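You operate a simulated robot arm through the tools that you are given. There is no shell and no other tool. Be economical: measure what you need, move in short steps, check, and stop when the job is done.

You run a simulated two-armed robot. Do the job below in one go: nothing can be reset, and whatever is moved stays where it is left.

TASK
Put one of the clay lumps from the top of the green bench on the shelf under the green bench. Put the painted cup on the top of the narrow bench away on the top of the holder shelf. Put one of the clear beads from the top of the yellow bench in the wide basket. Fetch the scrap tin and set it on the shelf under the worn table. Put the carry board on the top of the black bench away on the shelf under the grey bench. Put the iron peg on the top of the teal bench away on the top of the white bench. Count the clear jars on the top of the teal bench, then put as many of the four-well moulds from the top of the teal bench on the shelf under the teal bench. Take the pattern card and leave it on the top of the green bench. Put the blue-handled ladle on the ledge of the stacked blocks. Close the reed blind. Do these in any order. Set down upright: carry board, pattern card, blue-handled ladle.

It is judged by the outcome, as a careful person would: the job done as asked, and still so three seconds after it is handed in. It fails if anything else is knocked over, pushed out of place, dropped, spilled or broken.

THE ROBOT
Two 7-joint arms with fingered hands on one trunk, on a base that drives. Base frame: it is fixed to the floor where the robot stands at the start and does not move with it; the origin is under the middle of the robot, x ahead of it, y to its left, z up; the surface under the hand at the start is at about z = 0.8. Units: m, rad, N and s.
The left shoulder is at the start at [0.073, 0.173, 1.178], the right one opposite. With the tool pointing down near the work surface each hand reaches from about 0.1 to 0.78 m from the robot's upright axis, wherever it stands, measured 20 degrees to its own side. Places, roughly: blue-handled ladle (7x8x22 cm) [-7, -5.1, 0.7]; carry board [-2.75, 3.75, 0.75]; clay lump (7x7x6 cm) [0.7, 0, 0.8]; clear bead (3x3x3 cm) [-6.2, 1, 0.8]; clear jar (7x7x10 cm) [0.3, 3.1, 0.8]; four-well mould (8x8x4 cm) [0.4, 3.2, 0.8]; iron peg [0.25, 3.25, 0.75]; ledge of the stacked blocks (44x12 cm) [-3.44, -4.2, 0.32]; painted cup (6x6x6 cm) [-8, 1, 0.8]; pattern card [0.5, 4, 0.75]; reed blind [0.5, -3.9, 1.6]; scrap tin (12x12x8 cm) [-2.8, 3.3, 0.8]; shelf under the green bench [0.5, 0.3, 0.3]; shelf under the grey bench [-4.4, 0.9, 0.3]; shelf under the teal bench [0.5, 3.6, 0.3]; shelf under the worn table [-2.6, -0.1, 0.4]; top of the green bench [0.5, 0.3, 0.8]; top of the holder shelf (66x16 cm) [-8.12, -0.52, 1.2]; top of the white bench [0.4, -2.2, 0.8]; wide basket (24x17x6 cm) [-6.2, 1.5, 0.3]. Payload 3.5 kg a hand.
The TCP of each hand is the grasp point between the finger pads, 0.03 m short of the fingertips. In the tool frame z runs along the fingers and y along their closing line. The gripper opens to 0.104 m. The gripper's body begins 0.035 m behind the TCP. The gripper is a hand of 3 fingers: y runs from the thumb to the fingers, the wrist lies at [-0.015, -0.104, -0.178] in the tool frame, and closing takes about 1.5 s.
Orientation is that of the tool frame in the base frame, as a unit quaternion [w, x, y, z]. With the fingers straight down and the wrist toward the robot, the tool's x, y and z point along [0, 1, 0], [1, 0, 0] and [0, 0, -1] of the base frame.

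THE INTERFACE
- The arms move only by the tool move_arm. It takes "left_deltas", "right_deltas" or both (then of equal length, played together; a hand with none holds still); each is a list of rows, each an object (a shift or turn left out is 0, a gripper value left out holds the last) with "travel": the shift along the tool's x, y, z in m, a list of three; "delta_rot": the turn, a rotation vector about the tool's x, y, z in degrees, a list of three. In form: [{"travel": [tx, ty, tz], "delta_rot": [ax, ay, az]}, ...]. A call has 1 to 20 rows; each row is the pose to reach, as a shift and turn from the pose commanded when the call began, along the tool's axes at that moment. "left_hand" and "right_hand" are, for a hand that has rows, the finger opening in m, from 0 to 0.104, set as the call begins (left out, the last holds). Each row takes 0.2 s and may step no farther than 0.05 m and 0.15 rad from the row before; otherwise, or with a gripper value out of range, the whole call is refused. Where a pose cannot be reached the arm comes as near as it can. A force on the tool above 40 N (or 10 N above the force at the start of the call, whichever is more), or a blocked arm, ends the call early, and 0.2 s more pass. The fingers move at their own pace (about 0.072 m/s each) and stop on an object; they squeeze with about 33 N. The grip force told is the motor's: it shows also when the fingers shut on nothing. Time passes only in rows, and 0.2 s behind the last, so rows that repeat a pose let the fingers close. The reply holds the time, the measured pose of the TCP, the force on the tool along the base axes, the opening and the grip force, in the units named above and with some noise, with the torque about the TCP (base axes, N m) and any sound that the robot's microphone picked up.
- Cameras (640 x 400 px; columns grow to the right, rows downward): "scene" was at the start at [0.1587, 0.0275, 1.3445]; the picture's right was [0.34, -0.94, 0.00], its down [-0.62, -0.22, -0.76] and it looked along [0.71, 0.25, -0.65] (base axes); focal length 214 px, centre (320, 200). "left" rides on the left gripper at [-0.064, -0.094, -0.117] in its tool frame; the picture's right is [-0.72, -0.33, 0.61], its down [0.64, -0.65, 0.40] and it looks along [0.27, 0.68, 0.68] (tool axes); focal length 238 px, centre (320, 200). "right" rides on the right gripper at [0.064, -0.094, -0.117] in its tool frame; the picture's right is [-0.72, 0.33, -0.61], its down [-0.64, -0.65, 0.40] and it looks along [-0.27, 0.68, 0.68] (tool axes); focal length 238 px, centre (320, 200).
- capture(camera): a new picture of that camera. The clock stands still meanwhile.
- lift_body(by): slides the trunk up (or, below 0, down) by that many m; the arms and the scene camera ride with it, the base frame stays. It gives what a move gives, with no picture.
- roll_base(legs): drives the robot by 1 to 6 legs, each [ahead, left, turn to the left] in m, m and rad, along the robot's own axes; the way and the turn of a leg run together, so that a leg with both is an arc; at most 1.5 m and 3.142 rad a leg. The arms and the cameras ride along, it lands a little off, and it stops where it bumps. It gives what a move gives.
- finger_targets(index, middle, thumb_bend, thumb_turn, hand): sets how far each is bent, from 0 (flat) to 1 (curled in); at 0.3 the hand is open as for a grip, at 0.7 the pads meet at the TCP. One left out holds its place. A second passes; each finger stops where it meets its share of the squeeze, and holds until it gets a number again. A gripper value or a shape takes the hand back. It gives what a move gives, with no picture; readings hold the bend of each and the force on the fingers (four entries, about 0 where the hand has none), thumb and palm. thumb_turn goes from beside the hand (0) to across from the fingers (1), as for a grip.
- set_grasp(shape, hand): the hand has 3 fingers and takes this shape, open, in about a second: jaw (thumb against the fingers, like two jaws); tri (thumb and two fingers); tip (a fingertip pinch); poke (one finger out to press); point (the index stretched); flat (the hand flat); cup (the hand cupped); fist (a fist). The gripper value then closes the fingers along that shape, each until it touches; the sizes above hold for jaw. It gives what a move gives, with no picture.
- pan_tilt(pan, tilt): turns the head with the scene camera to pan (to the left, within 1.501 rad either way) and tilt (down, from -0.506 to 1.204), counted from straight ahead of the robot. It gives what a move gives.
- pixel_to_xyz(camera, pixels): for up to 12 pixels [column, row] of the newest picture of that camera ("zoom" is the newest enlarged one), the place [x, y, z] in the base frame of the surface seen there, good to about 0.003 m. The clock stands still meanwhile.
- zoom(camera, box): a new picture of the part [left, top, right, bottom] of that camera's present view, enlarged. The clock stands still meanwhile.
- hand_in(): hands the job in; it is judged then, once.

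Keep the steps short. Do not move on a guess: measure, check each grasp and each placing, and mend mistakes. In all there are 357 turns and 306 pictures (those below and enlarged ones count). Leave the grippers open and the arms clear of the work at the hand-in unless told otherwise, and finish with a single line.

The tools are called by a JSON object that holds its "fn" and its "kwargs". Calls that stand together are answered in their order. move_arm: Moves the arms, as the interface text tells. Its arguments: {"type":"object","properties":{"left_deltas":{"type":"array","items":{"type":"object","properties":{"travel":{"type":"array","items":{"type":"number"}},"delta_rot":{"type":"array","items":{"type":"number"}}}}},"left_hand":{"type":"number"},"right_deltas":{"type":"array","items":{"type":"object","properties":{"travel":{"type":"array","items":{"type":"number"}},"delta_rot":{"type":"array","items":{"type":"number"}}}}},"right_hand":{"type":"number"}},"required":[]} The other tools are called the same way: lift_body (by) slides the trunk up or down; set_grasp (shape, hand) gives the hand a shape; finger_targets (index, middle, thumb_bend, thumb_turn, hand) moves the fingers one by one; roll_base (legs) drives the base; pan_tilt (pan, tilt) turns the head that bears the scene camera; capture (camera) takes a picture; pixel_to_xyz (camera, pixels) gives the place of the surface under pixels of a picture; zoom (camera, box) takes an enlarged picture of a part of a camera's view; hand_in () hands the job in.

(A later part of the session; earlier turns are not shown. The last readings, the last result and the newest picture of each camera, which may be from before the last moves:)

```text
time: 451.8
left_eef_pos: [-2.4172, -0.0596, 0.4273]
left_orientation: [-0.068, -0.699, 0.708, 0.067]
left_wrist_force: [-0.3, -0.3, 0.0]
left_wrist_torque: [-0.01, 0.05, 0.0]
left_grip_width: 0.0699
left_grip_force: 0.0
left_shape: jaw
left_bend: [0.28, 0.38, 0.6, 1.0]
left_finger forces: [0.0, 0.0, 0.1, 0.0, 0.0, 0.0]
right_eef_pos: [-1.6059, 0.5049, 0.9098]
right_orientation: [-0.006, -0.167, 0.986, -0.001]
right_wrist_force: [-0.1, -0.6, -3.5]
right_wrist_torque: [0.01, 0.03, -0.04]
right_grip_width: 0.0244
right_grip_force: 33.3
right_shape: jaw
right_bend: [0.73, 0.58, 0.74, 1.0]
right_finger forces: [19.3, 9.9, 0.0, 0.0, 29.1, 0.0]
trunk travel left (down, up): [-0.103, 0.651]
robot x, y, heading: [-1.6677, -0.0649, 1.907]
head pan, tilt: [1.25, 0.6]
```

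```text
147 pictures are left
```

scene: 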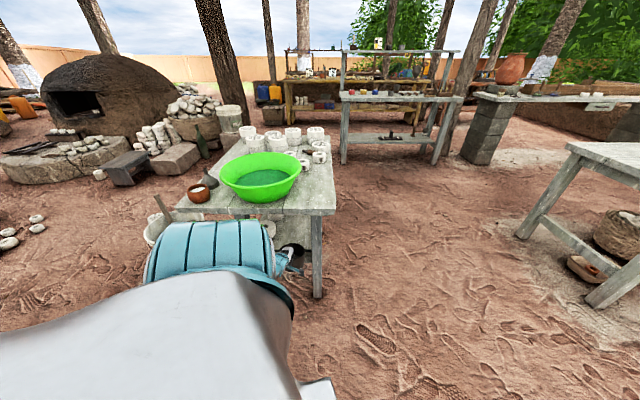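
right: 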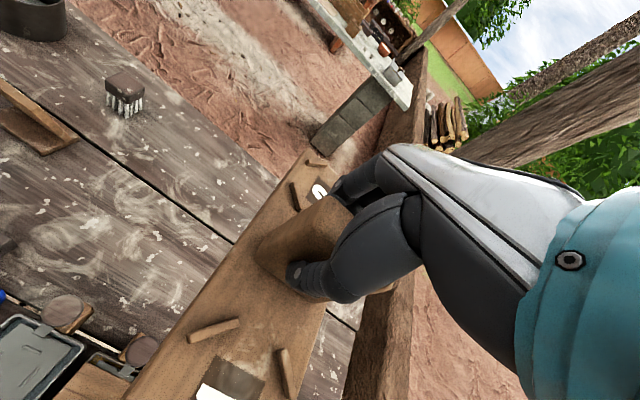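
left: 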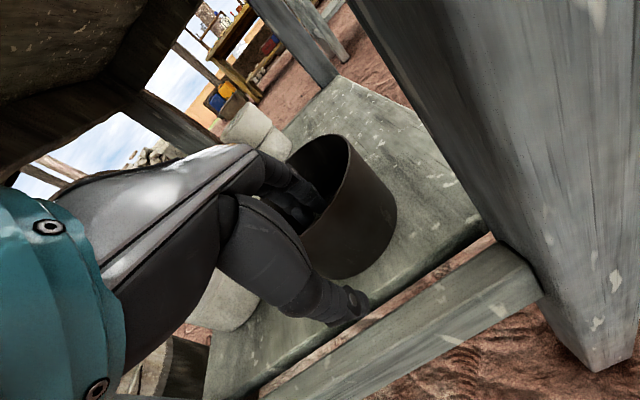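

Released. I raise 0.045 carefully (limited headroom), then check before sliding out.

{"fn": "lift_body", "kwargs": {"by": 0.025}}

{"fn": "lift_body", "kwargs": {"by": 0.02}}

{"fn": "capture", "kwargs": {"camera": "left"}}

```text
time: 452.5
left_eef_pos: [-2.4174, -0.0593, 0.452]
left_orientation: [-0.069, -0.699, 0.709, 0.067]
left_wrist_force: [-0.5, 0.5, -0.2]
left_wrist_torque: [0.03, 0.0, 0.0]
left_grip_width: 0.0701
left_grip_force: 0.1
left_shape: jaw
left_bend: [0.28, 0.38, 0.6, 1.0]
left_finger forces: [0.1, 0.0, 0.1, 0.1, 0.0, 0.1]
right_eef_pos: [-1.6069, 0.5055, 0.9328]
right_orientation: [-0.007, -0.167, 0.986, -0.002]
right_wrist_force: [-0.4, 0.4, -2.8]
right_wrist_torque: [-0.03, 0.01, 0.02]
right_grip_width: 0.0246
right_grip_force: 32.8
right_shape: jaw
right_bend: [0.73, 0.58, 0.74, 1.0]
right_finger forces: [19.3, 10.1, 0.0, 0.0, 29.3, 0.0]
trunk travel left (down, up): [-0.128, 0.626]
robot x, y, heading: [-1.6721, -0.0646, 1.898]
head pan, tilt: [1.25, 0.6]
```

```text
time: 453.1
left_eef_pos: [-2.4162, -0.0593, 0.4721]
left_orientation: [-0.069, -0.699, 0.708, 0.067]
left_wrist_force: [0.6, 0.1, -0.1]
left_wrist_torque: [-0.02, -0.01, -0.03]
left_grip_width: 0.0698
left_grip_force: 0.0
left_shape: jaw
left_bend: [0.28, 0.38, 0.6, 1.0]
left_finger forces: [0.0, 0.0, 0.0, 0.1, 0.0, 0.1]
right_eef_pos: [-1.6076, 0.5046, 0.9533]
right_orientation: [-0.007, -0.167, 0.986, -0.002]
right_wrist_force: [-0.1, -0.2, -3.0]
right_wrist_torque: [-0.02, 0.05, -0.03]
right_grip_width: 0.0243
right_grip_force: 33.1
right_shape: jaw
right_bend: [0.73, 0.58, 0.74, 1.0]
right_finger forces: [19.3, 10.1, 0.1, 0.0, 29.3, 0.1]
trunk travel left (down, up): [-0.148, 0.606]
robot x, y, heading: [-1.6687, -0.0651, 1.908]
head pan, tilt: [1.25, 0.6]
```

```text
146 pictures are left
```

left: 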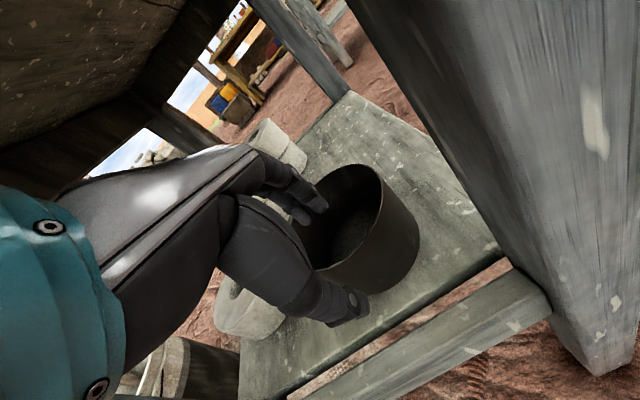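

Fingers are barely above the rim; I raise 1.5 cm more, then slide out.

{"fn": "lift_body", "kwargs": {"by": 0.018}}

{"fn": "roll_base", "kwargs": {"legs": [[-0.02, -0.057, 0]]}}

{"fn": "capture", "kwargs": {"camera": "left"}}

```text
time: 453.8
left_eef_pos: [-2.4132, -0.0602, 0.4848]
left_orientation: [-0.065, -0.7, 0.709, 0.063]
left_wrist_force: [0.4, -0.1, 0.7]
left_wrist_torque: [-0.01, -0.02, -0.01]
left_grip_width: 0.0697
left_grip_force: 0.1
left_shape: jaw
left_bend: [0.28, 0.38, 0.6, 1.0]
left_finger forces: [0.1, 0.0, 0.1, 0.0, 0.0, 0.0]
right_eef_pos: [-1.6086, 0.5051, 0.9721]
right_orientation: [-0.006, -0.167, 0.986, -0.002]
right_wrist_force: [0.1, 0.6, -3.0]
right_wrist_torque: [-0.02, 0.0, 0.01]
right_grip_width: 0.0243
right_grip_force: 33.3
right_shape: jaw
right_bend: [0.73, 0.58, 0.74, 1.0]
right_finger forces: [19.4, 10.2, 0.0, 0.1, 29.3, 0.0]
trunk travel left (down, up): [-0.166, 0.588]
robot x, y, heading: [-1.667, -0.0689, 1.905]
head pan, tilt: [1.25, 0.6]
```

```text
time: 454.8
left_eef_pos: [-2.3564, -0.0591, 0.4916]
left_orientation: [-0.068, -0.699, 0.708, 0.068]
left_wrist_force: [-0.1, 0.4, 0.2]
left_wrist_torque: [-0.03, 0.0, -0.03]
left_grip_width: 0.0701
left_grip_force: 0.0
left_shape: jaw
left_bend: [0.28, 0.38, 0.6, 1.0]
left_finger forces: [0.0, 0.0, 0.0, 0.0, 0.0, 0.0]
right_eef_pos: [-1.5461, 0.5043, 0.9729]
right_orientation: [-0.008, -0.166, 0.986, -0.001]
right_wrist_force: [0.1, 0.5, -2.6]
right_wrist_torque: [0.02, 0.0, -0.02]
right_grip_width: 0.0244
right_grip_force: 33.4
right_shape: jaw
right_bend: [0.73, 0.58, 0.74, 1.0]
right_finger forces: [19.2, 10.1, 0.0, 0.0, 29.2, 0.0]
trunk travel left (down, up): [-0.166, 0.588]
robot x, y, heading: [-1.609, -0.0671, 1.905]
head pan, tilt: [1.25, 0.6]
```

```text
145 pictures are left
```

left: 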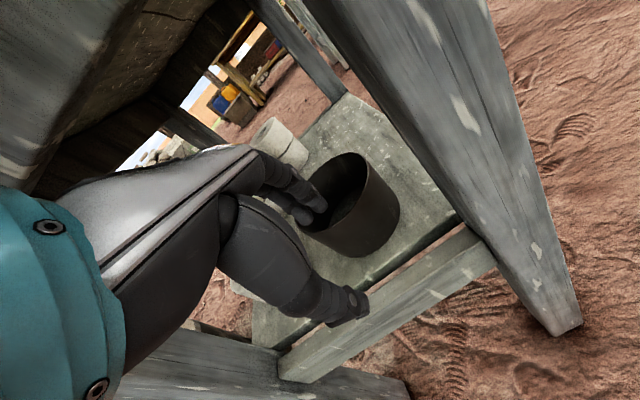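

The tin stands on the shelf. I slide out fully, then bring the right arm with the board into its mirrored side-low posture.

{"fn": "roll_base", "kwargs": {"legs": [[-0.13, -0.378, 0]]}}

{"fn": "move_arm", "kwargs": {"right_deltas": [{"travel": [-0.029, -0.017, 0.022], "delta_rot": [0, 0, 4.7]}, {"travel": [-0.059, -0.034, 0.044], "delta_rot": [0, 0, 9.3]}, {"travel": [-0.088, -0.051, 0.066], "delta_rot": [0, 0, 14]}, {"travel": [-0.117, -0.068, 0.088], "delta_rot": [0, 0, 18.7]}, {"travel": [-0.147, -0.085, 0.11], "delta_rot": [0, 0, 23.3]}, {"travel": [-0.176, -0.102, 0.132], "delta_rot": [0, 0, 28]}, {"travel": [-0.205, -0.119, 0.154], "delta_rot": [0, 0, 32.7]}, {"travel": [-0.235, -0.136, 0.176], "delta_rot": [0, 0, 37.3]}, {"travel": [-0.264, -0.153, 0.198], "delta_rot": [0, 0, 42]}, {"travel": [-0.293, -0.17, 0.22], "delta_rot": [0, 0, 46.7]}, {"travel": [-0.323, -0.187, 0.242], "delta_rot": [0, 0, 51.3]}, {"travel": [-0.352, -0.204, 0.264], "delta_rot": [0, 0, 56]}, {"travel": [-0.381, -0.221, 0.286], "delta_rot": [0, 0, 60.7]}, {"travel": [-0.411, -0.238, 0.308], "delta_rot": [0, 0, 65.3]}, {"travel": [-0.44, -0.255, 0.33], "delta_rot": [0, 0, 70]}]}}

{"fn": "capture", "kwargs": {"camera": "right"}}

{"fn": "capture", "kwargs": {"camera": "scene"}}

```text
time: 457.2
left_eef_pos: [-1.9571, -0.0601, 0.4911]
left_orientation: [-0.068, -0.701, 0.707, 0.067]
left_wrist_force: [0.2, -0.7, 0.8]
left_wrist_torque: [-0.01, 0.0, -0.01]
left_grip_width: 0.0697
left_grip_force: 0.0
left_shape: jaw
left_bend: [0.28, 0.38, 0.6, 1.0]
left_finger forces: [0.0, 0.0, 0.1, 0.0, 0.0, 0.0]
right_eef_pos: [-1.1485, 0.5071, 0.9726]
right_orientation: [-0.008, -0.167, 0.986, -0.001]
right_wrist_force: [0.0, -0.9, -2.8]
right_wrist_torque: [-0.04, -0.01, -0.01]
right_grip_width: 0.0242
right_grip_force: 33.1
right_shape: jaw
right_bend: [0.73, 0.58, 0.74, 1.0]
right_finger forces: [19.3, 10.0, 0.0, 0.0, 29.4, 0.0]
trunk travel left (down, up): [-0.166, 0.588]
robot x, y, heading: [-1.2108, -0.0641, 1.908]
head pan, tilt: [1.25, 0.6]
```

```text
time: 460.4
left_eef_pos: [-1.9572, -0.0587, 0.4908]
left_orientation: [-0.07, -0.7, 0.707, 0.068]
left_wrist_force: [0.3, -0.4, 0.1]
left_wrist_torque: [0.0, 0.01, -0.01]
left_grip_width: 0.07
left_grip_force: 0.1
left_shape: jaw
left_bend: [0.28, 0.38, 0.6, 1.0]
left_finger forces: [0.0, 0.0, 0.0, 0.0, 0.0, 0.0]
right_eef_pos: [-0.6527, 0.4099, 0.6348]
right_orientation: [-0.006, 0.427, 0.904, -0.007]
right_wrist_force: [-0.6, 0.3, -3.7]
right_wrist_torque: [0.01, 0.0, 0.0]
right_grip_width: 0.024
right_grip_force: 33.5
right_shape: jaw
right_bend: [0.73, 0.59, 0.74, 1.0]
right_finger forces: [19.1, 10.1, 0.0, 0.0, 29.3, 0.0]
trunk travel left (down, up): [-0.166, 0.588]
robot x, y, heading: [-1.2043, -0.0643, 1.911]
head pan, tilt: [1.25, 0.6]
```

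```text
144 pictures are left
```

right: 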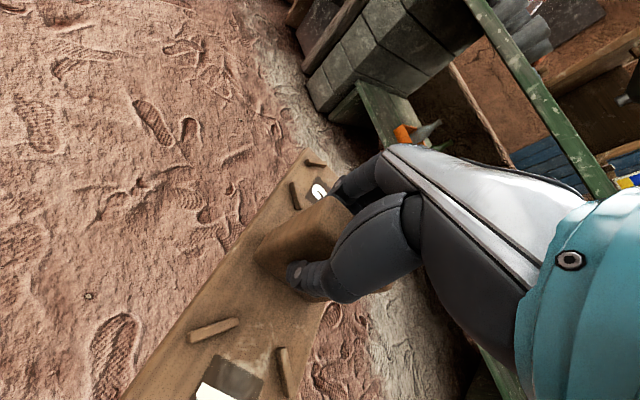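

```text
143 pictures are left
```

scene: 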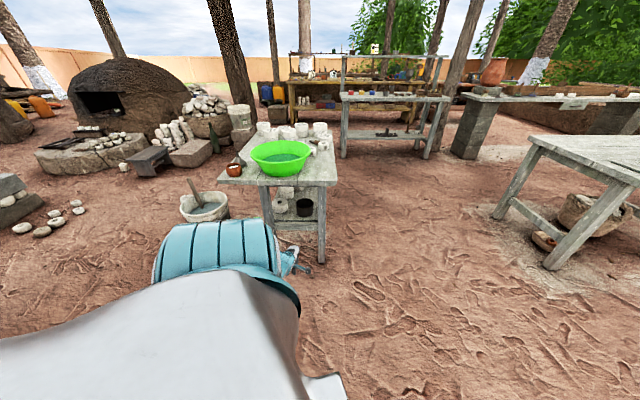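

The right arm is in the low posture too. I look closely at the grey bench region in this view.

{"fn": "zoom", "kwargs": {"camera": "scene", "box": [320, 60, 520, 190]}}

{"fn": "pixel_to_xyz", "kwargs": {"camera": "scene", "pixels": [[345, 100], [445, 98], [345, 155], [427, 158], [390, 136], [360, 135], [410, 136], [345, 70], [500, 100], [540, 140], [535, 260], [505, 215]]}}

```text
3.08 times, centred on (420, 125) of scene
```

zoom: 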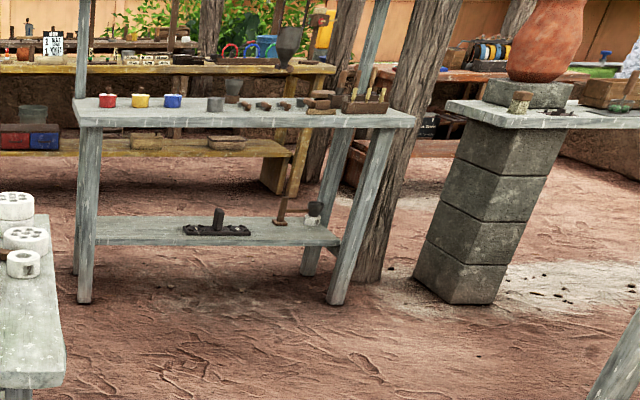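

```text
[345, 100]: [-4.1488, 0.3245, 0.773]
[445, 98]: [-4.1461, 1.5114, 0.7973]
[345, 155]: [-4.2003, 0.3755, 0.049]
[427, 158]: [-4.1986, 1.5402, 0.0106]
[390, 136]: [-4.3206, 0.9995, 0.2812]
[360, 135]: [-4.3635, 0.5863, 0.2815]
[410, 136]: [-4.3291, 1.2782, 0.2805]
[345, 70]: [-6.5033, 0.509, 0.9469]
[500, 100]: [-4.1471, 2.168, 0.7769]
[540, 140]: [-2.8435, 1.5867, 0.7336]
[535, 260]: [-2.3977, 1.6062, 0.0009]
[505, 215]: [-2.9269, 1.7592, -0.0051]
```

Grey bench: front edge x −4.146, shelf z 0.2815; free part at y 0.45–0.8. I raise the trunk for transit, move north to y≈0.65, and turn so that the right hand points west.

{"fn": "lift_body", "kwargs": {"by": 0.38}}

{"fn": "roll_base", "kwargs": {"legs": [[0.68, -0.24, 0], [0, 0, 2.46]]}}

{"fn": "pan_tilt", "kwargs": {"pan": -1.2, "tilt": 0.45}}

{"fn": "capture", "kwargs": {"camera": "scene"}}

```text
time: 464.1
left_eef_pos: [-1.9562, -0.0582, 0.8706]
left_orientation: [-0.068, -0.7, 0.708, 0.068]
left_wrist_force: [-0.4, -0.1, 0.2]
left_wrist_torque: [0.0, 0.02, -0.01]
left_grip_width: 0.0702
left_grip_force: 0.0
left_shape: jaw
left_bend: [0.28, 0.38, 0.6, 1.0]
left_finger forces: [0.0, 0.0, 0.1, 0.0, 0.0, 0.0]
right_eef_pos: [-0.6518, 0.4097, 1.0174]
right_orientation: [-0.005, 0.428, 0.904, -0.005]
right_wrist_force: [-0.1, 0.2, -2.7]
right_wrist_torque: [-0.01, 0.03, -0.04]
right_grip_width: 0.0244
right_grip_force: 33.0
right_shape: jaw
right_bend: [0.73, 0.59, 0.74, 1.0]
right_finger forces: [19.2, 10.0, 0.0, 0.1, 29.1, 0.1]
trunk travel left (down, up): [-0.546, 0.208]
robot x, y, heading: [-1.207, -0.0629, 1.9]
head pan, tilt: [1.25, 0.6]
```

```text
time: 473.9
left_eef_pos: [-0.6342, 0.1806, 0.8718]
left_orientation: [0.087, 0.902, 0.42, 0.041]
left_wrist_force: [0.4, 0.4, -0.4]
left_wrist_torque: [0.03, 0.01, 0.0]
left_grip_width: 0.07
left_grip_force: 0.1
left_shape: jaw
left_bend: [0.28, 0.38, 0.6, 1.0]
left_finger forces: [0.0, 0.0, 0.0, 0.0, 0.0, 0.0]
right_eef_pos: [-1.9392, 0.6495, 1.0161]
right_orientation: [0.003, -0.707, 0.707, -0.006]
right_wrist_force: [0.1, 0.2, -1.7]
right_wrist_torque: [-0.06, -0.02, -0.01]
right_grip_width: 0.0239
right_grip_force: 33.4
right_shape: jaw
right_bend: [0.73, 0.59, 0.75, 1.0]
right_finger forces: [18.8, 9.5, 0.0, 0.0, 28.6, 0.1]
trunk travel left (down, up): [-0.546, 0.208]
robot x, y, heading: [-1.2119, 0.661, -1.926]
head pan, tilt: [1.25, 0.6]
```

```text
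time: 476.1
left_eef_pos: [-0.6339, 0.1817, 0.8708]
left_orientation: [0.086, 0.902, 0.42, 0.041]
left_wrist_force: [-0.1, 0.0, -0.2]
left_wrist_torque: [0.0, -0.02, 0.01]
left_grip_width: 0.07
left_grip_force: 0.0
left_shape: jaw
left_bend: [0.28, 0.38, 0.6, 1.0]
left_finger forces: [0.0, 0.0, 0.0, 0.1, 0.1, 0.0]
right_eef_pos: [-1.9393, 0.6492, 1.0155]
right_orientation: [0.003, -0.707, 0.708, -0.006]
right_wrist_force: [0.3, 1.2, -2.8]
right_wrist_torque: [-0.01, -0.03, -0.04]
right_grip_width: 0.0238
right_grip_force: 32.8
right_shape: jaw
right_bend: [0.73, 0.59, 0.75, 1.0]
right_finger forces: [18.9, 9.6, 0.0, 0.1, 28.5, 0.0]
trunk travel left (down, up): [-0.546, 0.208]
robot x, y, heading: [-1.211, 0.6635, -1.922]
head pan, tilt: [-1.201, 0.45]
```

```text
141 pictures are left
```

scene: 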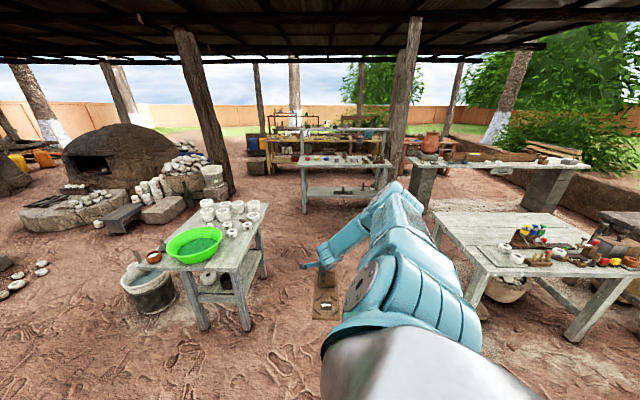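

I measure the light table's near corners to keep clear in the lane.

{"fn": "pixel_to_xyz", "kwargs": {"camera": "scene", "pixels": [[432, 212], [485, 272], [575, 340], [438, 240], [260, 205], [247, 328], [310, 195], [345, 192], [385, 195], [318, 192]]}}

```text
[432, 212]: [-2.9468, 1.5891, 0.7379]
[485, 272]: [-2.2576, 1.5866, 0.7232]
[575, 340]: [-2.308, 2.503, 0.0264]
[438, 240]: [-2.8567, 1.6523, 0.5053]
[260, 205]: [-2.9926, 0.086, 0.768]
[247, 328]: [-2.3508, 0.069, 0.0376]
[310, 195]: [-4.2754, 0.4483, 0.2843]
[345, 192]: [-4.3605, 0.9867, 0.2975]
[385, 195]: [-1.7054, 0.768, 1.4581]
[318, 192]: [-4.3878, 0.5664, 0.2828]
```

The lane is 1.45 m wide. I drive west at y≈0.8 to x≈−3.2.

{"fn": "roll_base", "kwargs": {"legs": [[-0.13, -0.05, 0], [0.344, -0.939, 0], [0.344, -0.939, 0]]}}

{"fn": "pan_tilt", "kwargs": {"pan": -1.2, "tilt": 0.65}}

{"fn": "capture", "kwargs": {"camera": "scene"}}

```text
time: 487.0
left_eef_pos: [-2.6467, 0.3214, 0.871]
left_orientation: [0.087, 0.902, 0.42, 0.042]
left_wrist_force: [0.2, -0.4, 0.6]
left_wrist_torque: [-0.01, 0.0, 0.0]
left_grip_width: 0.0701
left_grip_force: 0.1
left_shape: jaw
left_bend: [0.28, 0.38, 0.6, 1.0]
left_finger forces: [0.1, 0.1, 0.0, 0.0, 0.0, 0.0]
right_eef_pos: [-3.951, 0.789, 1.0146]
right_orientation: [0.003, -0.706, 0.708, -0.007]
right_wrist_force: [-0.2, -0.4, -2.7]
right_wrist_torque: [-0.01, 0.0, 0.04]
right_grip_width: 0.0236
right_grip_force: 32.5
right_shape: jaw
right_bend: [0.73, 0.59, 0.75, 1.0]
right_finger forces: [18.9, 9.7, 0.1, 0.0, 28.7, 0.0]
trunk travel left (down, up): [-0.546, 0.208]
robot x, y, heading: [-3.2202, 0.8021, -1.923]
head pan, tilt: [-1.201, 0.45]
```

```text
time: 487.8
left_eef_pos: [-2.6456, 0.3213, 0.8712]
left_orientation: [0.086, 0.903, 0.42, 0.041]
left_wrist_force: [0.7, -0.3, 0.2]
left_wrist_torque: [0.0, 0.04, -0.02]
left_grip_width: 0.0697
left_grip_force: 0.1
left_shape: jaw
left_bend: [0.28, 0.38, 0.6, 1.0]
left_finger forces: [0.0, 0.1, 0.0, 0.1, 0.0, 0.0]
right_eef_pos: [-3.9517, 0.789, 1.015]
right_orientation: [0.003, -0.707, 0.707, -0.007]
right_wrist_force: [-0.7, -0.5, -2.1]
right_wrist_torque: [0.01, -0.04, -0.03]
right_grip_width: 0.024
right_grip_force: 33.1
right_shape: jaw
right_bend: [0.73, 0.59, 0.75, 1.0]
right_finger forces: [18.9, 9.6, 0.0, 0.1, 28.6, 0.0]
trunk travel left (down, up): [-0.546, 0.208]
robot x, y, heading: [-3.2224, 0.8046, -1.925]
head pan, tilt: [-1.201, 0.649]
```

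```text
140 pictures are left
```

scene: 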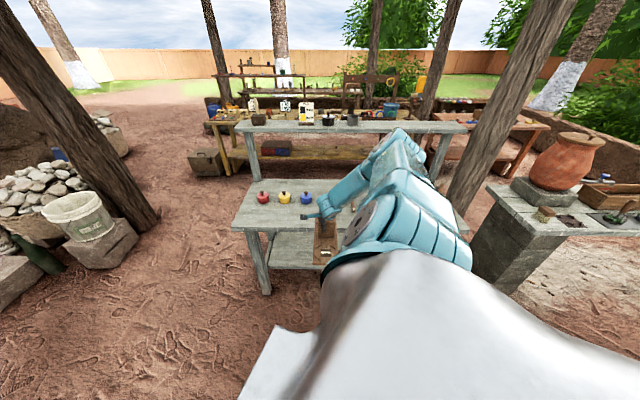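

I back off 0.12, lower the arm 0.115 and the trunk, then look at the shelf.

{"fn": "roll_base", "kwargs": {"legs": [[-0.042, 0.113, 0]]}}

{"fn": "move_arm", "kwargs": {"right_deltas": [{"travel": [0, 0, 0.03]}, {"travel": [0, 0, 0.06]}, {"travel": [0, 0, 0.09]}, {"travel": [0, 0, 0.115]}, {"travel": [0, 0, 0.115]}]}}

{"fn": "lift_body", "kwargs": {"by": -0.38}}

{"fn": "capture", "kwargs": {"camera": "scene"}}

{"fn": "capture", "kwargs": {"camera": "right"}}

```text
time: 489.0
left_eef_pos: [-2.5264, 0.321, 0.8728]
left_orientation: [0.087, 0.903, 0.419, 0.041]
left_wrist_force: [0.6, -0.6, -0.4]
left_wrist_torque: [-0.01, 0.02, 0.01]
left_grip_width: 0.0703
left_grip_force: 0.1
left_shape: jaw
left_bend: [0.28, 0.38, 0.6, 1.0]
left_finger forces: [0.1, 0.0, 0.0, 0.0, 0.1, 0.0]
right_eef_pos: [-3.8304, 0.7914, 1.0147]
right_orientation: [0.003, -0.706, 0.708, -0.007]
right_wrist_force: [-0.4, -0.3, -1.1]
right_wrist_torque: [0.03, 0.04, 0.01]
right_grip_width: 0.0239
right_grip_force: 32.8
right_shape: jaw
right_bend: [0.73, 0.59, 0.75, 1.0]
right_finger forces: [19.0, 9.8, 0.1, 0.1, 28.6, 0.1]
trunk travel left (down, up): [-0.546, 0.208]
robot x, y, heading: [-3.0995, 0.8012, -1.927]
head pan, tilt: [-1.201, 0.649]
```

```text
time: 490.2
left_eef_pos: [-2.5265, 0.3207, 0.8711]
left_orientation: [0.087, 0.903, 0.419, 0.041]
left_wrist_force: [-0.7, 0.7, 0.4]
left_wrist_torque: [0.04, -0.03, 0.02]
left_grip_width: 0.0699
left_grip_force: 0.0
left_shape: jaw
left_bend: [0.28, 0.38, 0.6, 1.0]
left_finger forces: [0.1, 0.1, 0.0, 0.0, 0.0, 0.0]
right_eef_pos: [-3.8296, 0.7907, 0.8998]
right_orientation: [0.003, -0.706, 0.708, -0.007]
right_wrist_force: [-0.1, -0.2, -2.0]
right_wrist_torque: [-0.05, 0.05, 0.0]
right_grip_width: 0.0237
right_grip_force: 33.3
right_shape: jaw
right_bend: [0.73, 0.59, 0.75, 1.0]
right_finger forces: [18.9, 9.7, 0.0, 0.0, 28.6, 0.0]
trunk travel left (down, up): [-0.546, 0.208]
robot x, y, heading: [-3.1062, 0.8009, -1.928]
head pan, tilt: [-1.201, 0.649]
```

```text
time: 493.9
left_eef_pos: [-2.5268, 0.3209, 0.4914]
left_orientation: [0.086, 0.903, 0.419, 0.041]
left_wrist_force: [0.3, -1.0, 0.5]
left_wrist_torque: [-0.03, 0.03, 0.01]
left_grip_width: 0.0698
left_grip_force: 0.2
left_shape: jaw
left_bend: [0.28, 0.38, 0.6, 1.0]
left_finger forces: [0.0, 0.0, 0.1, 0.1, 0.1, 0.0]
right_eef_pos: [-3.8204, 0.8122, 0.5012]
right_orientation: [0.053, -0.705, 0.707, 0.017]
right_wrist_force: [0.4, -0.2, -2.2]
right_wrist_torque: [-0.03, 0.02, -0.03]
right_grip_width: 0.0237
right_grip_force: 32.5
right_shape: jaw
right_bend: [0.73, 0.59, 0.75, 1.0]
right_finger forces: [19.0, 9.6, 0.1, 0.0, 28.5, 0.0]
trunk travel left (down, up): [-0.166, 0.588]
robot x, y, heading: [-3.1013, 0.8047, -1.921]
head pan, tilt: [-1.201, 0.649]
```

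```text
139 pictures are left
```

scene: 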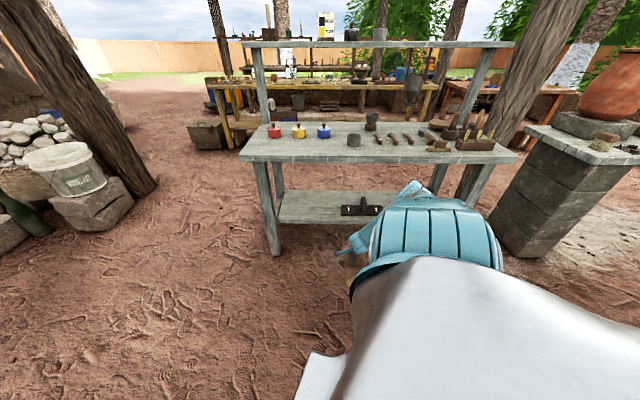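

```text
138 pictures are left
```

right: 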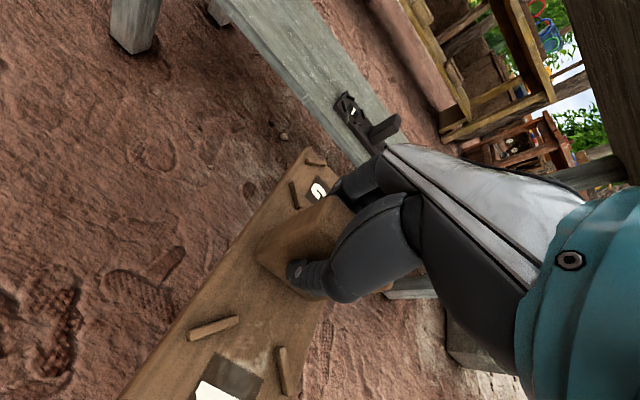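

The right arm's pose shifted about 6° while lowering. I try to straighten it and watch.

{"fn": "move_arm", "kwargs": {"right_deltas": [{"travel": [0, 0, 0], "delta_rot": [-1.5, 2.9, 0]}, {"travel": [0, 0, 0], "delta_rot": [-2.9, 5.7, 0]}, {"travel": [0, 0, 0], "delta_rot": [-2.9, 5.7, 0]}]}}

{"fn": "pan_tilt", "kwargs": {"pan": -1.4, "tilt": 1.1}}

{"fn": "capture", "kwargs": {"camera": "scene"}}

```text
time: 494.7
left_eef_pos: [-2.5264, 0.3212, 0.4911]
left_orientation: [0.087, 0.903, 0.419, 0.041]
left_wrist_force: [0.7, 0.8, -0.4]
left_wrist_torque: [0.01, 0.0, 0.01]
left_grip_width: 0.0699
left_grip_force: 0.0
left_shape: jaw
left_bend: [0.28, 0.38, 0.6, 1.0]
left_finger forces: [0.1, 0.0, 0.0, 0.0, 0.0, 0.0]
right_eef_pos: [-3.8209, 0.8111, 0.501]
right_orientation: [0.053, -0.705, 0.708, 0.016]
right_wrist_force: [0.9, -0.8, -2.0]
right_wrist_torque: [-0.02, 0.01, -0.01]
right_grip_width: 0.0235
right_grip_force: 32.8
right_shape: jaw
right_bend: [0.73, 0.59, 0.75, 1.0]
right_finger forces: [19.0, 9.6, 0.1, 0.0, 28.6, 0.1]
right hand out of reach, approached as far as the arm can: row 1, 2, 3
trunk travel left (down, up): [-0.166, 0.588]
robot x, y, heading: [-3.103, 0.8041, -1.928]
head pan, tilt: [-1.201, 0.649]
```

```text
time: 495.6
left_eef_pos: [-2.5267, 0.32, 0.4915]
left_orientation: [0.086, 0.903, 0.418, 0.041]
left_wrist_force: [-1.5, -0.7, 0.1]
left_wrist_torque: [0.0, 0.02, 0.0]
left_grip_width: 0.0702
left_grip_force: 0.0
left_shape: jaw
left_bend: [0.28, 0.38, 0.6, 1.0]
left_finger forces: [0.1, 0.0, 0.0, 0.0, 0.1, 0.0]
right_eef_pos: [-3.8225, 0.8121, 0.5012]
right_orientation: [0.052, -0.704, 0.708, 0.016]
right_wrist_force: [-0.6, 0.4, -1.3]
right_wrist_torque: [-0.05, 0.02, -0.01]
right_grip_width: 0.024
right_grip_force: 32.8
right_shape: jaw
right_bend: [0.73, 0.59, 0.75, 1.0]
right_finger forces: [19.0, 9.6, 0.1, 0.0, 28.6, 0.1]
trunk travel left (down, up): [-0.166, 0.588]
robot x, y, heading: [-3.101, 0.8022, -1.922]
head pan, tilt: [-1.4, 1.1]
```

```text
137 pictures are left
```

scene: 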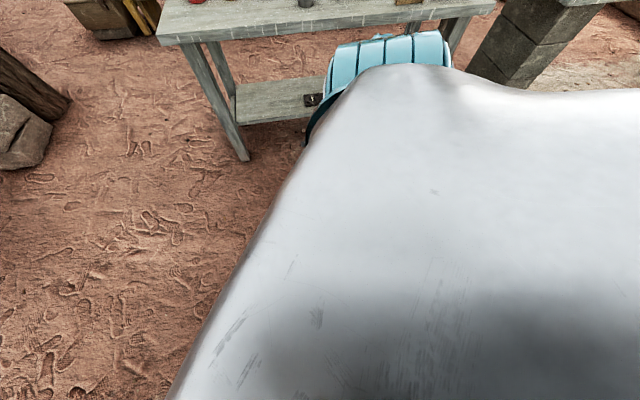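

It is at the arm's low limit, lower than I need. I raise the hand 3.5 cm and straighten it.

{"fn": "move_arm", "kwargs": {"right_deltas": [{"travel": [-0.01, 0, -0.02], "delta_rot": [-1.5, 2.9, 0]}, {"travel": [-0.02, 0, -0.04], "delta_rot": [-2.9, 5.7, 0]}, {"travel": [-0.02, 0, -0.04], "delta_rot": [-2.9, 5.7, 0]}]}}

```text
time: 496.4
left_eef_pos: [-2.5262, 0.3216, 0.4915]
left_orientation: [0.086, 0.903, 0.419, 0.042]
left_wrist_force: [0.2, -0.3, -0.6]
left_wrist_torque: [0.01, 0.0, -0.01]
left_grip_width: 0.0696
left_grip_force: 0.0
left_shape: jaw
left_bend: [0.28, 0.38, 0.6, 1.0]
left_finger forces: [0.0, 0.0, 0.1, 0.0, 0.0, 0.1]
right_eef_pos: [-3.821, 0.8104, 0.5004]
right_orientation: [0.053, -0.704, 0.708, 0.017]
right_wrist_force: [-0.4, -0.9, -2.1]
right_wrist_torque: [-0.05, 0.02, 0.03]
right_grip_width: 0.0239
right_grip_force: 32.9
right_shape: jaw
right_bend: [0.73, 0.59, 0.75, 1.0]
right_finger forces: [18.9, 9.7, 0.0, 0.0, 28.6, 0.0]
right hand out of reach, approached as far as the arm can: row 1, 2, 3
trunk travel left (down, up): [-0.166, 0.588]
robot x, y, heading: [-3.1051, 0.8004, -1.926]
head pan, tilt: [-1.4, 1.1]
```

No motion; maybe stuck at a joint limit. I try a larger upward move with the turn.

{"fn": "move_arm", "kwargs": {"right_deltas": [{"travel": [0, 0, -0.04]}, {"travel": [0, 0, -0.08]}, {"travel": [0, 0, -0.12], "delta_rot": [-2.9, 5.7, 0]}, {"travel": [0, 0, -0.15], "delta_rot": [-2.9, 5.7, 0]}, {"travel": [0, 0, -0.15], "delta_rot": [-2.9, 5.7, 0]}]}}

```text
time: 497.6
left_eef_pos: [-2.5262, 0.321, 0.4906]
left_orientation: [0.086, 0.903, 0.419, 0.042]
left_wrist_force: [0.4, -0.7, 0.9]
left_wrist_torque: [0.03, -0.03, -0.02]
left_grip_width: 0.0697
left_grip_force: 0.0
left_shape: jaw
left_bend: [0.28, 0.38, 0.6, 1.0]
left_finger forces: [0.0, 0.0, 0.0, 0.0, 0.0, 0.0]
right_eef_pos: [-3.829, 0.7957, 0.6473]
right_orientation: [0.003, -0.707, 0.707, 0.0]
right_wrist_force: [-0.9, -4.4, -0.9]
right_wrist_torque: [0.11, -0.03, -0.06]
right_grip_width: 0.0236
right_grip_force: 33.0
right_shape: jaw
right_bend: [0.73, 0.59, 0.75, 1.0]
right_finger forces: [20.4, 9.0, 0.1, 0.0, 29.2, 0.0]
right hand out of reach, approached as far as the arm can: row 3
trunk travel left (down, up): [-0.166, 0.588]
robot x, y, heading: [-3.099, 0.8011, -1.923]
head pan, tilt: [-1.4, 1.1]
```

Straight again. I lower by 0.10 gently, moving 4 cm more outward.

{"fn": "move_arm", "kwargs": {"right_deltas": [{"travel": [0, 0.015, 0.025]}, {"travel": [0, 0.03, 0.05]}, {"travel": [0, 0.04, 0.075]}, {"travel": [0, 0.04, 0.1]}, {"travel": [0, 0.04, 0.1]}]}}

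{"fn": "capture", "kwargs": {"camera": "right"}}

```text
time: 498.8
left_eef_pos: [-2.5268, 0.3216, 0.4916]
left_orientation: [0.087, 0.903, 0.42, 0.041]
left_wrist_force: [-1.1, 0.2, 0.1]
left_wrist_torque: [-0.01, 0.02, 0.01]
left_grip_width: 0.07
left_grip_force: 0.1
left_shape: jaw
left_bend: [0.28, 0.38, 0.6, 1.0]
left_finger forces: [0.0, 0.0, 0.0, 0.0, 0.0, 0.1]
right_eef_pos: [-3.8639, 0.7902, 0.6112]
right_orientation: [0.003, -0.705, 0.71, -0.001]
right_wrist_force: [0.3, 0.5, -2.1]
right_wrist_torque: [-0.04, -0.01, -0.01]
right_grip_width: 0.0237
right_grip_force: 33.1
right_shape: jaw
right_bend: [0.73, 0.59, 0.75, 1.0]
right_finger forces: [19.6, 10.4, 0.1, 0.1, 30.0, 0.0]
right hand out of reach, approached as far as the arm can: row 2, 3, 4, 5
trunk travel left (down, up): [-0.166, 0.588]
robot x, y, heading: [-3.0991, 0.802, -1.925]
head pan, tilt: [-1.4, 1.1]
```

```text
136 pictures are left
```

right: 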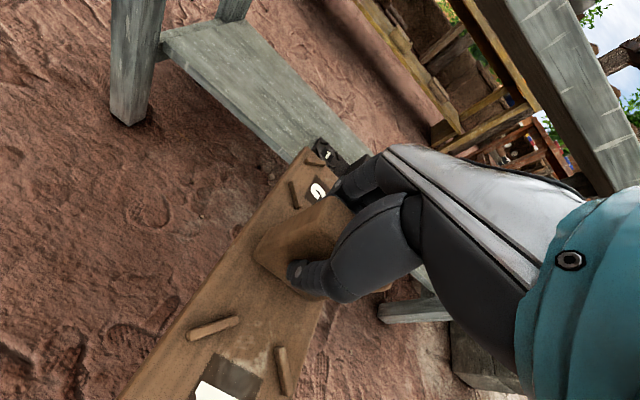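

Going outward made it worse. I come back in 4 cm and lower 0.075.

{"fn": "move_arm", "kwargs": {"right_deltas": [{"travel": [0, -0.02, 0]}, {"travel": [0, -0.04, 0]}, {"travel": [0, -0.045, 0.02]}, {"travel": [0, -0.045, 0.04]}, {"travel": [0, -0.045, 0.06]}, {"travel": [0, -0.045, 0.075]}]}}

```text
time: 500.2
left_eef_pos: [-2.5255, 0.3212, 0.4924]
left_orientation: [0.087, 0.903, 0.42, 0.041]
left_wrist_force: [-0.1, 0.7, 0.5]
left_wrist_torque: [0.02, 0.01, -0.02]
left_grip_width: 0.0704
left_grip_force: 0.1
left_shape: jaw
left_bend: [0.28, 0.38, 0.6, 1.0]
left_finger forces: [0.0, 0.0, 0.1, 0.0, 0.0, 0.0]
right_eef_pos: [-3.8379, 0.7651, 0.6059]
right_orientation: [0.004, -0.704, 0.71, -0.002]
right_wrist_force: [-0.3, 0.1, -2.5]
right_wrist_torque: [-0.05, -0.01, -0.02]
right_grip_width: 0.0234
right_grip_force: 32.9
right_shape: jaw
right_bend: [0.73, 0.59, 0.75, 1.0]
right_finger forces: [19.6, 10.6, 0.1, 0.0, 30.3, 0.0]
right hand out of reach, approached as far as the arm can: row 1, 2, 3, 4, 5, 6
trunk travel left (down, up): [-0.166, 0.588]
robot x, y, heading: [-3.0972, 0.7999, -1.924]
head pan, tilt: [-1.4, 1.1]
```

Wrong branch again. I go up 0.25 and inward, then repeat the outward-down path that worked.

{"fn": "move_arm", "kwargs": {"right_deltas": [{"travel": [0, 0, -0.04]}, {"travel": [0, 0, -0.08]}, {"travel": [0.03, -0.01, -0.11], "delta_rot": [0, 0, -4]}, {"travel": [0.06, -0.02, -0.14], "delta_rot": [0, 0, -8]}, {"travel": [0.09, -0.03, -0.17], "delta_rot": [0, 0, -12]}, {"travel": [0.12, -0.04, -0.2], "delta_rot": [0, 0, -18]}, {"travel": [0.15, -0.06, -0.22], "delta_rot": [0, 0, -24]}, {"travel": [0.18, -0.08, -0.24], "delta_rot": [0, 0, -30]}, {"travel": [0.21, -0.1, -0.26], "delta_rot": [0, 0, -36]}, {"travel": [0.24, -0.12, -0.28], "delta_rot": [0, 0, -42]}]}}

```text
time: 502.4
left_eef_pos: [-2.5272, 0.322, 0.4918]
left_orientation: [0.087, 0.903, 0.419, 0.041]
left_wrist_force: [0.1, -0.4, -0.9]
left_wrist_torque: [-0.02, -0.03, 0.01]
left_grip_width: 0.0697
left_grip_force: 0.1
left_shape: jaw
left_bend: [0.28, 0.38, 0.6, 1.0]
left_finger forces: [0.1, 0.0, 0.1, 0.1, 0.0, 0.0]
right_eef_pos: [-3.7181, 0.5252, 0.8896]
right_orientation: [0.0, 0.913, -0.408, 0.0]
right_wrist_force: [-0.4, 0.4, -3.1]
right_wrist_torque: [0.01, -0.01, 0.03]
right_grip_width: 0.0234
right_grip_force: 32.6
right_shape: jaw
right_bend: [0.73, 0.59, 0.75, 1.0]
right_finger forces: [19.7, 10.5, 0.0, 0.1, 30.2, 0.0]
trunk travel left (down, up): [-0.166, 0.588]
robot x, y, heading: [-3.1032, 0.8052, -1.921]
head pan, tilt: [-1.4, 1.1]
```

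Now I repeat the outward-and-down path smoothly.

{"fn": "move_arm", "kwargs": {"right_deltas": [{"travel": [-0.029, -0.01, 0.02], "delta_rot": [0, 0, 4.2]}, {"travel": [-0.058, -0.02, 0.04], "delta_rot": [0, 0, 8.4]}, {"travel": [-0.087, -0.03, 0.06], "delta_rot": [0, 0, 12.6]}, {"travel": [-0.116, -0.04, 0.08], "delta_rot": [0, 0, 16.8]}, {"travel": [-0.145, -0.05, 0.105], "delta_rot": [0, 0, 21]}, {"travel": [-0.174, -0.06, 0.13], "delta_rot": [0, 0, 25.2]}, {"travel": [-0.203, -0.07, 0.155], "delta_rot": [0, 0, 29.4]}, {"travel": [-0.232, -0.08, 0.18], "delta_rot": [0, 0, 33.6]}, {"travel": [-0.261, -0.09, 0.205], "delta_rot": [0, 0, 37.8]}, {"travel": [-0.29, -0.099, 0.235], "delta_rot": [0, 0, 42]}, {"travel": [-0.29, -0.099, 0.275], "delta_rot": [0, 0, 42]}, {"travel": [-0.29, -0.099, 0.315], "delta_rot": [0, 0, 42]}, {"travel": [-0.29, -0.099, 0.35], "delta_rot": [0, 0, 42]}]}}

{"fn": "capture", "kwargs": {"camera": "right"}}

```text
time: 505.2
left_eef_pos: [-2.5271, 0.3214, 0.4914]
left_orientation: [0.087, 0.903, 0.419, 0.041]
left_wrist_force: [-0.4, 0.0, -0.7]
left_wrist_torque: [-0.03, 0.02, 0.02]
left_grip_width: 0.0696
left_grip_force: 0.2
left_shape: jaw
left_bend: [0.28, 0.38, 0.6, 1.0]
left_finger forces: [0.0, 0.0, 0.1, 0.0, 0.0, 0.0]
right_eef_pos: [-3.8505, 0.7907, 0.6113]
right_orientation: [0.007, -0.703, 0.711, -0.002]
right_wrist_force: [0.1, 0.4, -2.2]
right_wrist_torque: [0.0, -0.02, 0.01]
right_grip_width: 0.0238
right_grip_force: 33.0
right_shape: jaw
right_bend: [0.73, 0.59, 0.75, 1.0]
right_finger forces: [19.6, 10.8, 0.0, 0.0, 30.5, 0.0]
right hand out of reach, approached as far as the arm can: row 11, 12, 13
trunk travel left (down, up): [-0.166, 0.588]
robot x, y, heading: [-3.1008, 0.7998, -1.925]
head pan, tilt: [-1.4, 1.1]
```

```text
135 pictures are left
```

right: 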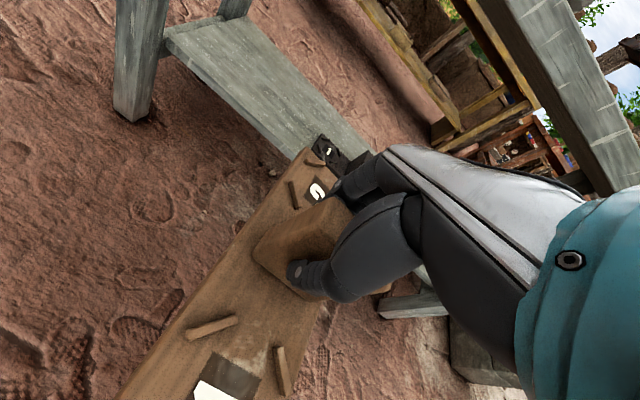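

Still the wrong branch. I return fully to the front pose and then repeat exactly the path that succeeded.

{"fn": "move_arm", "kwargs": {"right_deltas": [{"travel": [0.026, -0.022, -0.024], "delta_rot": [0, 0, -4.7]}, {"travel": [0.051, -0.044, -0.048], "delta_rot": [0, 0, -9.3]}, {"travel": [0.077, -0.066, -0.072], "delta_rot": [0, 0, -14]}, {"travel": [0.103, -0.087, -0.096], "delta_rot": [0, 0, -18.7]}, {"travel": [0.128, -0.109, -0.12], "delta_rot": [0, 0, -23.3]}, {"travel": [0.154, -0.131, -0.144], "delta_rot": [0, 0, -28]}, {"travel": [0.18, -0.153, -0.168], "delta_rot": [0, 0, -32.7]}, {"travel": [0.205, -0.175, -0.192], "delta_rot": [0, 0, -37.3]}, {"travel": [0.231, -0.197, -0.216], "delta_rot": [0, 0, -42]}, {"travel": [0.257, -0.219, -0.24], "delta_rot": [0, 0, -46.7]}, {"travel": [0.282, -0.241, -0.264], "delta_rot": [0, 0, -51.3]}, {"travel": [0.308, -0.262, -0.288], "delta_rot": [0, 0, -56]}, {"travel": [0.334, -0.284, -0.312], "delta_rot": [0, 0, -60.7]}, {"travel": [0.359, -0.306, -0.336], "delta_rot": [0, 0, -65.3]}, {"travel": [0.385, -0.328, -0.36], "delta_rot": [0, 0, -70]}]}}

{"fn": "move_arm", "kwargs": {"right_deltas": [{"travel": [-0.028, -0.017, 0.022], "delta_rot": [0, 0, 4.7]}, {"travel": [-0.056, -0.034, 0.044], "delta_rot": [0, 0, 9.3]}, {"travel": [-0.084, -0.051, 0.066], "delta_rot": [0, 0, 14]}, {"travel": [-0.112, -0.068, 0.088], "delta_rot": [0, 0, 18.7]}, {"travel": [-0.14, -0.085, 0.11], "delta_rot": [0, 0, 23.3]}, {"travel": [-0.168, -0.102, 0.132], "delta_rot": [0, 0, 28]}, {"travel": [-0.196, -0.119, 0.154], "delta_rot": [0, 0, 32.7]}, {"travel": [-0.224, -0.136, 0.176], "delta_rot": [0, 0, 37.3]}, {"travel": [-0.252, -0.153, 0.198], "delta_rot": [0, 0, 42]}, {"travel": [-0.28, -0.17, 0.22], "delta_rot": [0, 0, 46.7]}, {"travel": [-0.308, -0.187, 0.242], "delta_rot": [0, 0, 51.3]}, {"travel": [-0.336, -0.204, 0.264], "delta_rot": [0, 0, 56]}, {"travel": [-0.364, -0.221, 0.286], "delta_rot": [0, 0, 60.7]}, {"travel": [-0.392, -0.238, 0.308], "delta_rot": [0, 0, 65.3]}, {"travel": [-0.42, -0.255, 0.33], "delta_rot": [0, 0, 70]}]}}

```text
time: 508.4
left_eef_pos: [-2.5268, 0.3217, 0.4903]
left_orientation: [0.087, 0.903, 0.419, 0.041]
left_wrist_force: [0.3, -1.0, -0.4]
left_wrist_torque: [0.0, 0.04, 0.0]
left_grip_width: 0.0696
left_grip_force: 0.1
left_shape: jaw
left_bend: [0.28, 0.38, 0.6, 1.0]
left_finger forces: [0.0, 0.1, 0.0, 0.0, 0.1, 0.0]
right_eef_pos: [-3.5233, 0.4032, 0.9727]
right_orientation: [-0.001, 0.985, -0.175, 0.0]
right_wrist_force: [0.0, 1.0, -2.7]
right_wrist_torque: [-0.02, 0.0, -0.03]
right_grip_width: 0.0235
right_grip_force: 33.5
right_shape: jaw
right_bend: [0.73, 0.59, 0.75, 1.0]
right_finger forces: [19.0, 10.3, 0.0, 0.0, 29.1, 0.1]
trunk travel left (down, up): [-0.166, 0.588]
robot x, y, heading: [-3.1024, 0.7989, -1.924]
head pan, tilt: [-1.4, 1.1]
```

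```text
time: 511.6
left_eef_pos: [-2.5276, 0.3204, 0.4915]
left_orientation: [0.087, 0.903, 0.419, 0.042]
left_wrist_force: [0.2, 0.5, 1.1]
left_wrist_torque: [-0.02, 0.0, -0.02]
left_grip_width: 0.0698
left_grip_force: 0.2
left_shape: jaw
left_bend: [0.28, 0.38, 0.6, 1.0]
left_finger forces: [0.0, 0.1, 0.1, 0.0, 0.0, 0.1]
right_eef_pos: [-3.8297, 0.7898, 0.6419]
right_orientation: [-0.001, -0.706, 0.708, -0.002]
right_wrist_force: [-0.8, -0.1, -2.5]
right_wrist_torque: [-0.02, -0.01, -0.02]
right_grip_width: 0.0233
right_grip_force: 32.9
right_shape: jaw
right_bend: [0.73, 0.59, 0.75, 1.0]
right_finger forces: [18.5, 9.9, 0.1, 0.1, 28.4, 0.0]
trunk travel left (down, up): [-0.166, 0.588]
robot x, y, heading: [-3.106, 0.8004, -1.921]
head pan, tilt: [-1.4, 1.1]
```

Good branch. Now I lower 0.10 in this posture.

{"fn": "move_arm", "kwargs": {"right_deltas": [{"travel": [0, 0, 0.025]}, {"travel": [0, 0, 0.05]}, {"travel": [0, 0, 0.075]}, {"travel": [0, 0, 0.1]}, {"travel": [0, 0, 0.1]}]}}

{"fn": "lift_body", "kwargs": {"by": -0.05}}

```text
time: 512.8
left_eef_pos: [-2.5272, 0.3212, 0.4916]
left_orientation: [0.087, 0.903, 0.419, 0.041]
left_wrist_force: [-0.5, 0.7, -0.4]
left_wrist_torque: [-0.02, 0.0, -0.01]
left_grip_width: 0.0699
left_grip_force: 0.1
left_shape: jaw
left_bend: [0.28, 0.38, 0.6, 1.0]
left_finger forces: [0.1, 0.1, 0.0, 0.0, 0.0, 0.1]
right_eef_pos: [-3.845, 0.7696, 0.6059]
right_orientation: [0.003, -0.705, 0.709, -0.001]
right_wrist_force: [0.4, -0.1, -2.5]
right_wrist_torque: [-0.02, 0.0, 0.01]
right_grip_width: 0.0238
right_grip_force: 32.8
right_shape: jaw
right_bend: [0.73, 0.59, 0.75, 1.0]
right_finger forces: [19.7, 10.6, 0.0, 0.0, 30.1, 0.0]
right hand out of reach, approached as far as the arm can: row 1, 2, 3, 4, 5
trunk travel left (down, up): [-0.166, 0.588]
robot x, y, heading: [-3.1045, 0.8022, -1.923]
head pan, tilt: [-1.4, 1.1]
```

```text
time: 513.7
left_eef_pos: [-2.5274, 0.3203, 0.4407]
left_orientation: [0.088, 0.903, 0.419, 0.042]
left_wrist_force: [1.0, 0.5, 0.3]
left_wrist_torque: [-0.01, 0.02, -0.01]
left_grip_width: 0.0699
left_grip_force: 0.1
left_shape: jaw
left_bend: [0.28, 0.38, 0.6, 1.0]
left_finger forces: [0.0, 0.0, 0.0, 0.0, 0.0, 0.1]
right_eef_pos: [-3.8427, 0.7753, 0.5455]
right_orientation: [0.031, -0.704, 0.71, 0.011]
right_wrist_force: [-0.1, 0.7, -2.5]
right_wrist_torque: [-0.02, 0.01, 0.02]
right_grip_width: 0.0233
right_grip_force: 32.8
right_shape: jaw
right_bend: [0.73, 0.59, 0.75, 1.0]
right_finger forces: [19.6, 10.5, 0.1, 0.0, 30.1, 0.1]
trunk travel left (down, up): [-0.116, 0.638]
robot x, y, heading: [-3.1034, 0.7981, -1.923]
head pan, tilt: [-1.4, 1.1]
```

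The right arm cannot go low here with the trunk down, while the left could. So I will set the board down on a free table part and re-grip it with the left hand. First I bring the right arm back to the front.

{"fn": "move_arm", "kwargs": {"right_deltas": [{"travel": [0.0, 0.0, -0.04], "delta_rot": [-1.2, 2.4, 0]}, {"travel": [0.0, 0.0, -0.08], "delta_rot": [-1.6, 3.2, 0]}, {"travel": [0.0, 0.0, -0.12], "delta_rot": [-1.6, 3.2, 0]}, {"travel": [0.0, 0.0, -0.16], "delta_rot": [-1.6, 3.2, 0]}, {"travel": [0.0, 0.0, -0.2], "delta_rot": [-1.6, 3.2, 0]}]}}

{"fn": "move_arm", "kwargs": {"right_deltas": [{"travel": [0.026, -0.022, -0.017], "delta_rot": [0, 0, -4.7]}, {"travel": [0.051, -0.044, -0.033], "delta_rot": [0, 0, -9.3]}, {"travel": [0.077, -0.066, -0.05], "delta_rot": [0, 0, -14]}, {"travel": [0.103, -0.087, -0.067], "delta_rot": [0, 0, -18.7]}, {"travel": [0.128, -0.109, -0.083], "delta_rot": [0, 0, -23.3]}, {"travel": [0.154, -0.131, -0.1], "delta_rot": [0, 0, -28]}, {"travel": [0.18, -0.153, -0.117], "delta_rot": [0, 0, -32.7]}, {"travel": [0.205, -0.175, -0.133], "delta_rot": [0, 0, -37.3]}, {"travel": [0.231, -0.197, -0.15], "delta_rot": [0, 0, -42]}, {"travel": [0.257, -0.219, -0.167], "delta_rot": [0, 0, -46.7]}, {"travel": [0.282, -0.241, -0.183], "delta_rot": [0, 0, -51.3]}, {"travel": [0.308, -0.262, -0.2], "delta_rot": [0, 0, -56]}, {"travel": [0.334, -0.284, -0.217], "delta_rot": [0, 0, -60.7]}, {"travel": [0.359, -0.306, -0.233], "delta_rot": [0, 0, -65.3]}, {"travel": [0.38, -0.325, -0.25], "delta_rot": [0, 0, -70]}]}}

{"fn": "lift_body", "kwargs": {"by": 0.16}}

```text
time: 514.9
left_eef_pos: [-2.5278, 0.3205, 0.4412]
left_orientation: [0.086, 0.903, 0.419, 0.041]
left_wrist_force: [-0.6, 0.2, -0.8]
left_wrist_torque: [0.01, 0.02, -0.02]
left_grip_width: 0.07
left_grip_force: 0.1
left_shape: jaw
left_bend: [0.28, 0.38, 0.6, 1.0]
left_finger forces: [0.1, 0.0, 0.0, 0.0, 0.1, 0.0]
right_eef_pos: [-3.8474, 0.7643, 0.7479]
right_orientation: [0.003, -0.704, 0.71, 0.003]
right_wrist_force: [0.0, -0.6, -2.3]
right_wrist_torque: [-0.02, 0.02, 0.04]
right_grip_width: 0.0235
right_grip_force: 32.7
right_shape: jaw
right_bend: [0.73, 0.59, 0.75, 1.0]
right_finger forces: [19.6, 10.5, 0.0, 0.0, 30.1, 0.0]
trunk travel left (down, up): [-0.116, 0.638]
robot x, y, heading: [-3.0986, 0.8004, -1.931]
head pan, tilt: [-1.4, 1.1]
```

```text
time: 518.1
left_eef_pos: [-2.5258, 0.3208, 0.4407]
left_orientation: [0.086, 0.903, 0.419, 0.041]
left_wrist_force: [0.3, -0.3, -0.7]
left_wrist_torque: [-0.02, -0.02, -0.02]
left_grip_width: 0.0699
left_grip_force: 0.2
left_shape: jaw
left_bend: [0.28, 0.38, 0.6, 1.0]
left_finger forces: [0.0, 0.0, 0.1, 0.0, 0.1, 0.1]
right_eef_pos: [-3.5252, 0.3797, 0.9934]
right_orientation: [-0.003, 0.984, -0.176, -0.002]
right_wrist_force: [0.8, 0.4, -2.5]
right_wrist_torque: [-0.02, -0.04, -0.01]
right_grip_width: 0.0235
right_grip_force: 33.2
right_shape: jaw
right_bend: [0.73, 0.59, 0.75, 1.0]
right_finger forces: [19.2, 10.5, 0.1, 0.0, 29.6, 0.0]
trunk travel left (down, up): [-0.116, 0.638]
robot x, y, heading: [-3.1036, 0.8025, -1.923]
head pan, tilt: [-1.4, 1.1]
```

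```text
time: 519.9
left_eef_pos: [-2.5263, 0.3209, 0.6017]
left_orientation: [0.087, 0.903, 0.419, 0.042]
left_wrist_force: [-0.8, -0.2, -0.9]
left_wrist_torque: [0.01, 0.0, -0.01]
left_grip_width: 0.0698
left_grip_force: 0.1
left_shape: jaw
left_bend: [0.28, 0.38, 0.6, 1.0]
left_finger forces: [0.1, 0.0, 0.0, 0.0, 0.0, 0.0]
right_eef_pos: [-3.5261, 0.3804, 1.1528]
right_orientation: [-0.004, 0.984, -0.178, -0.001]
right_wrist_force: [1.1, 0.1, -2.8]
right_wrist_torque: [0.03, -0.05, -0.04]
right_grip_width: 0.0238
right_grip_force: 33.0
right_shape: jaw
right_bend: [0.73, 0.59, 0.75, 1.0]
right_finger forces: [19.2, 10.5, 0.1, 0.0, 29.6, 0.0]
trunk travel left (down, up): [-0.276, 0.478]
robot x, y, heading: [-3.1001, 0.8001, -1.927]
head pan, tilt: [-1.4, 1.1]
```

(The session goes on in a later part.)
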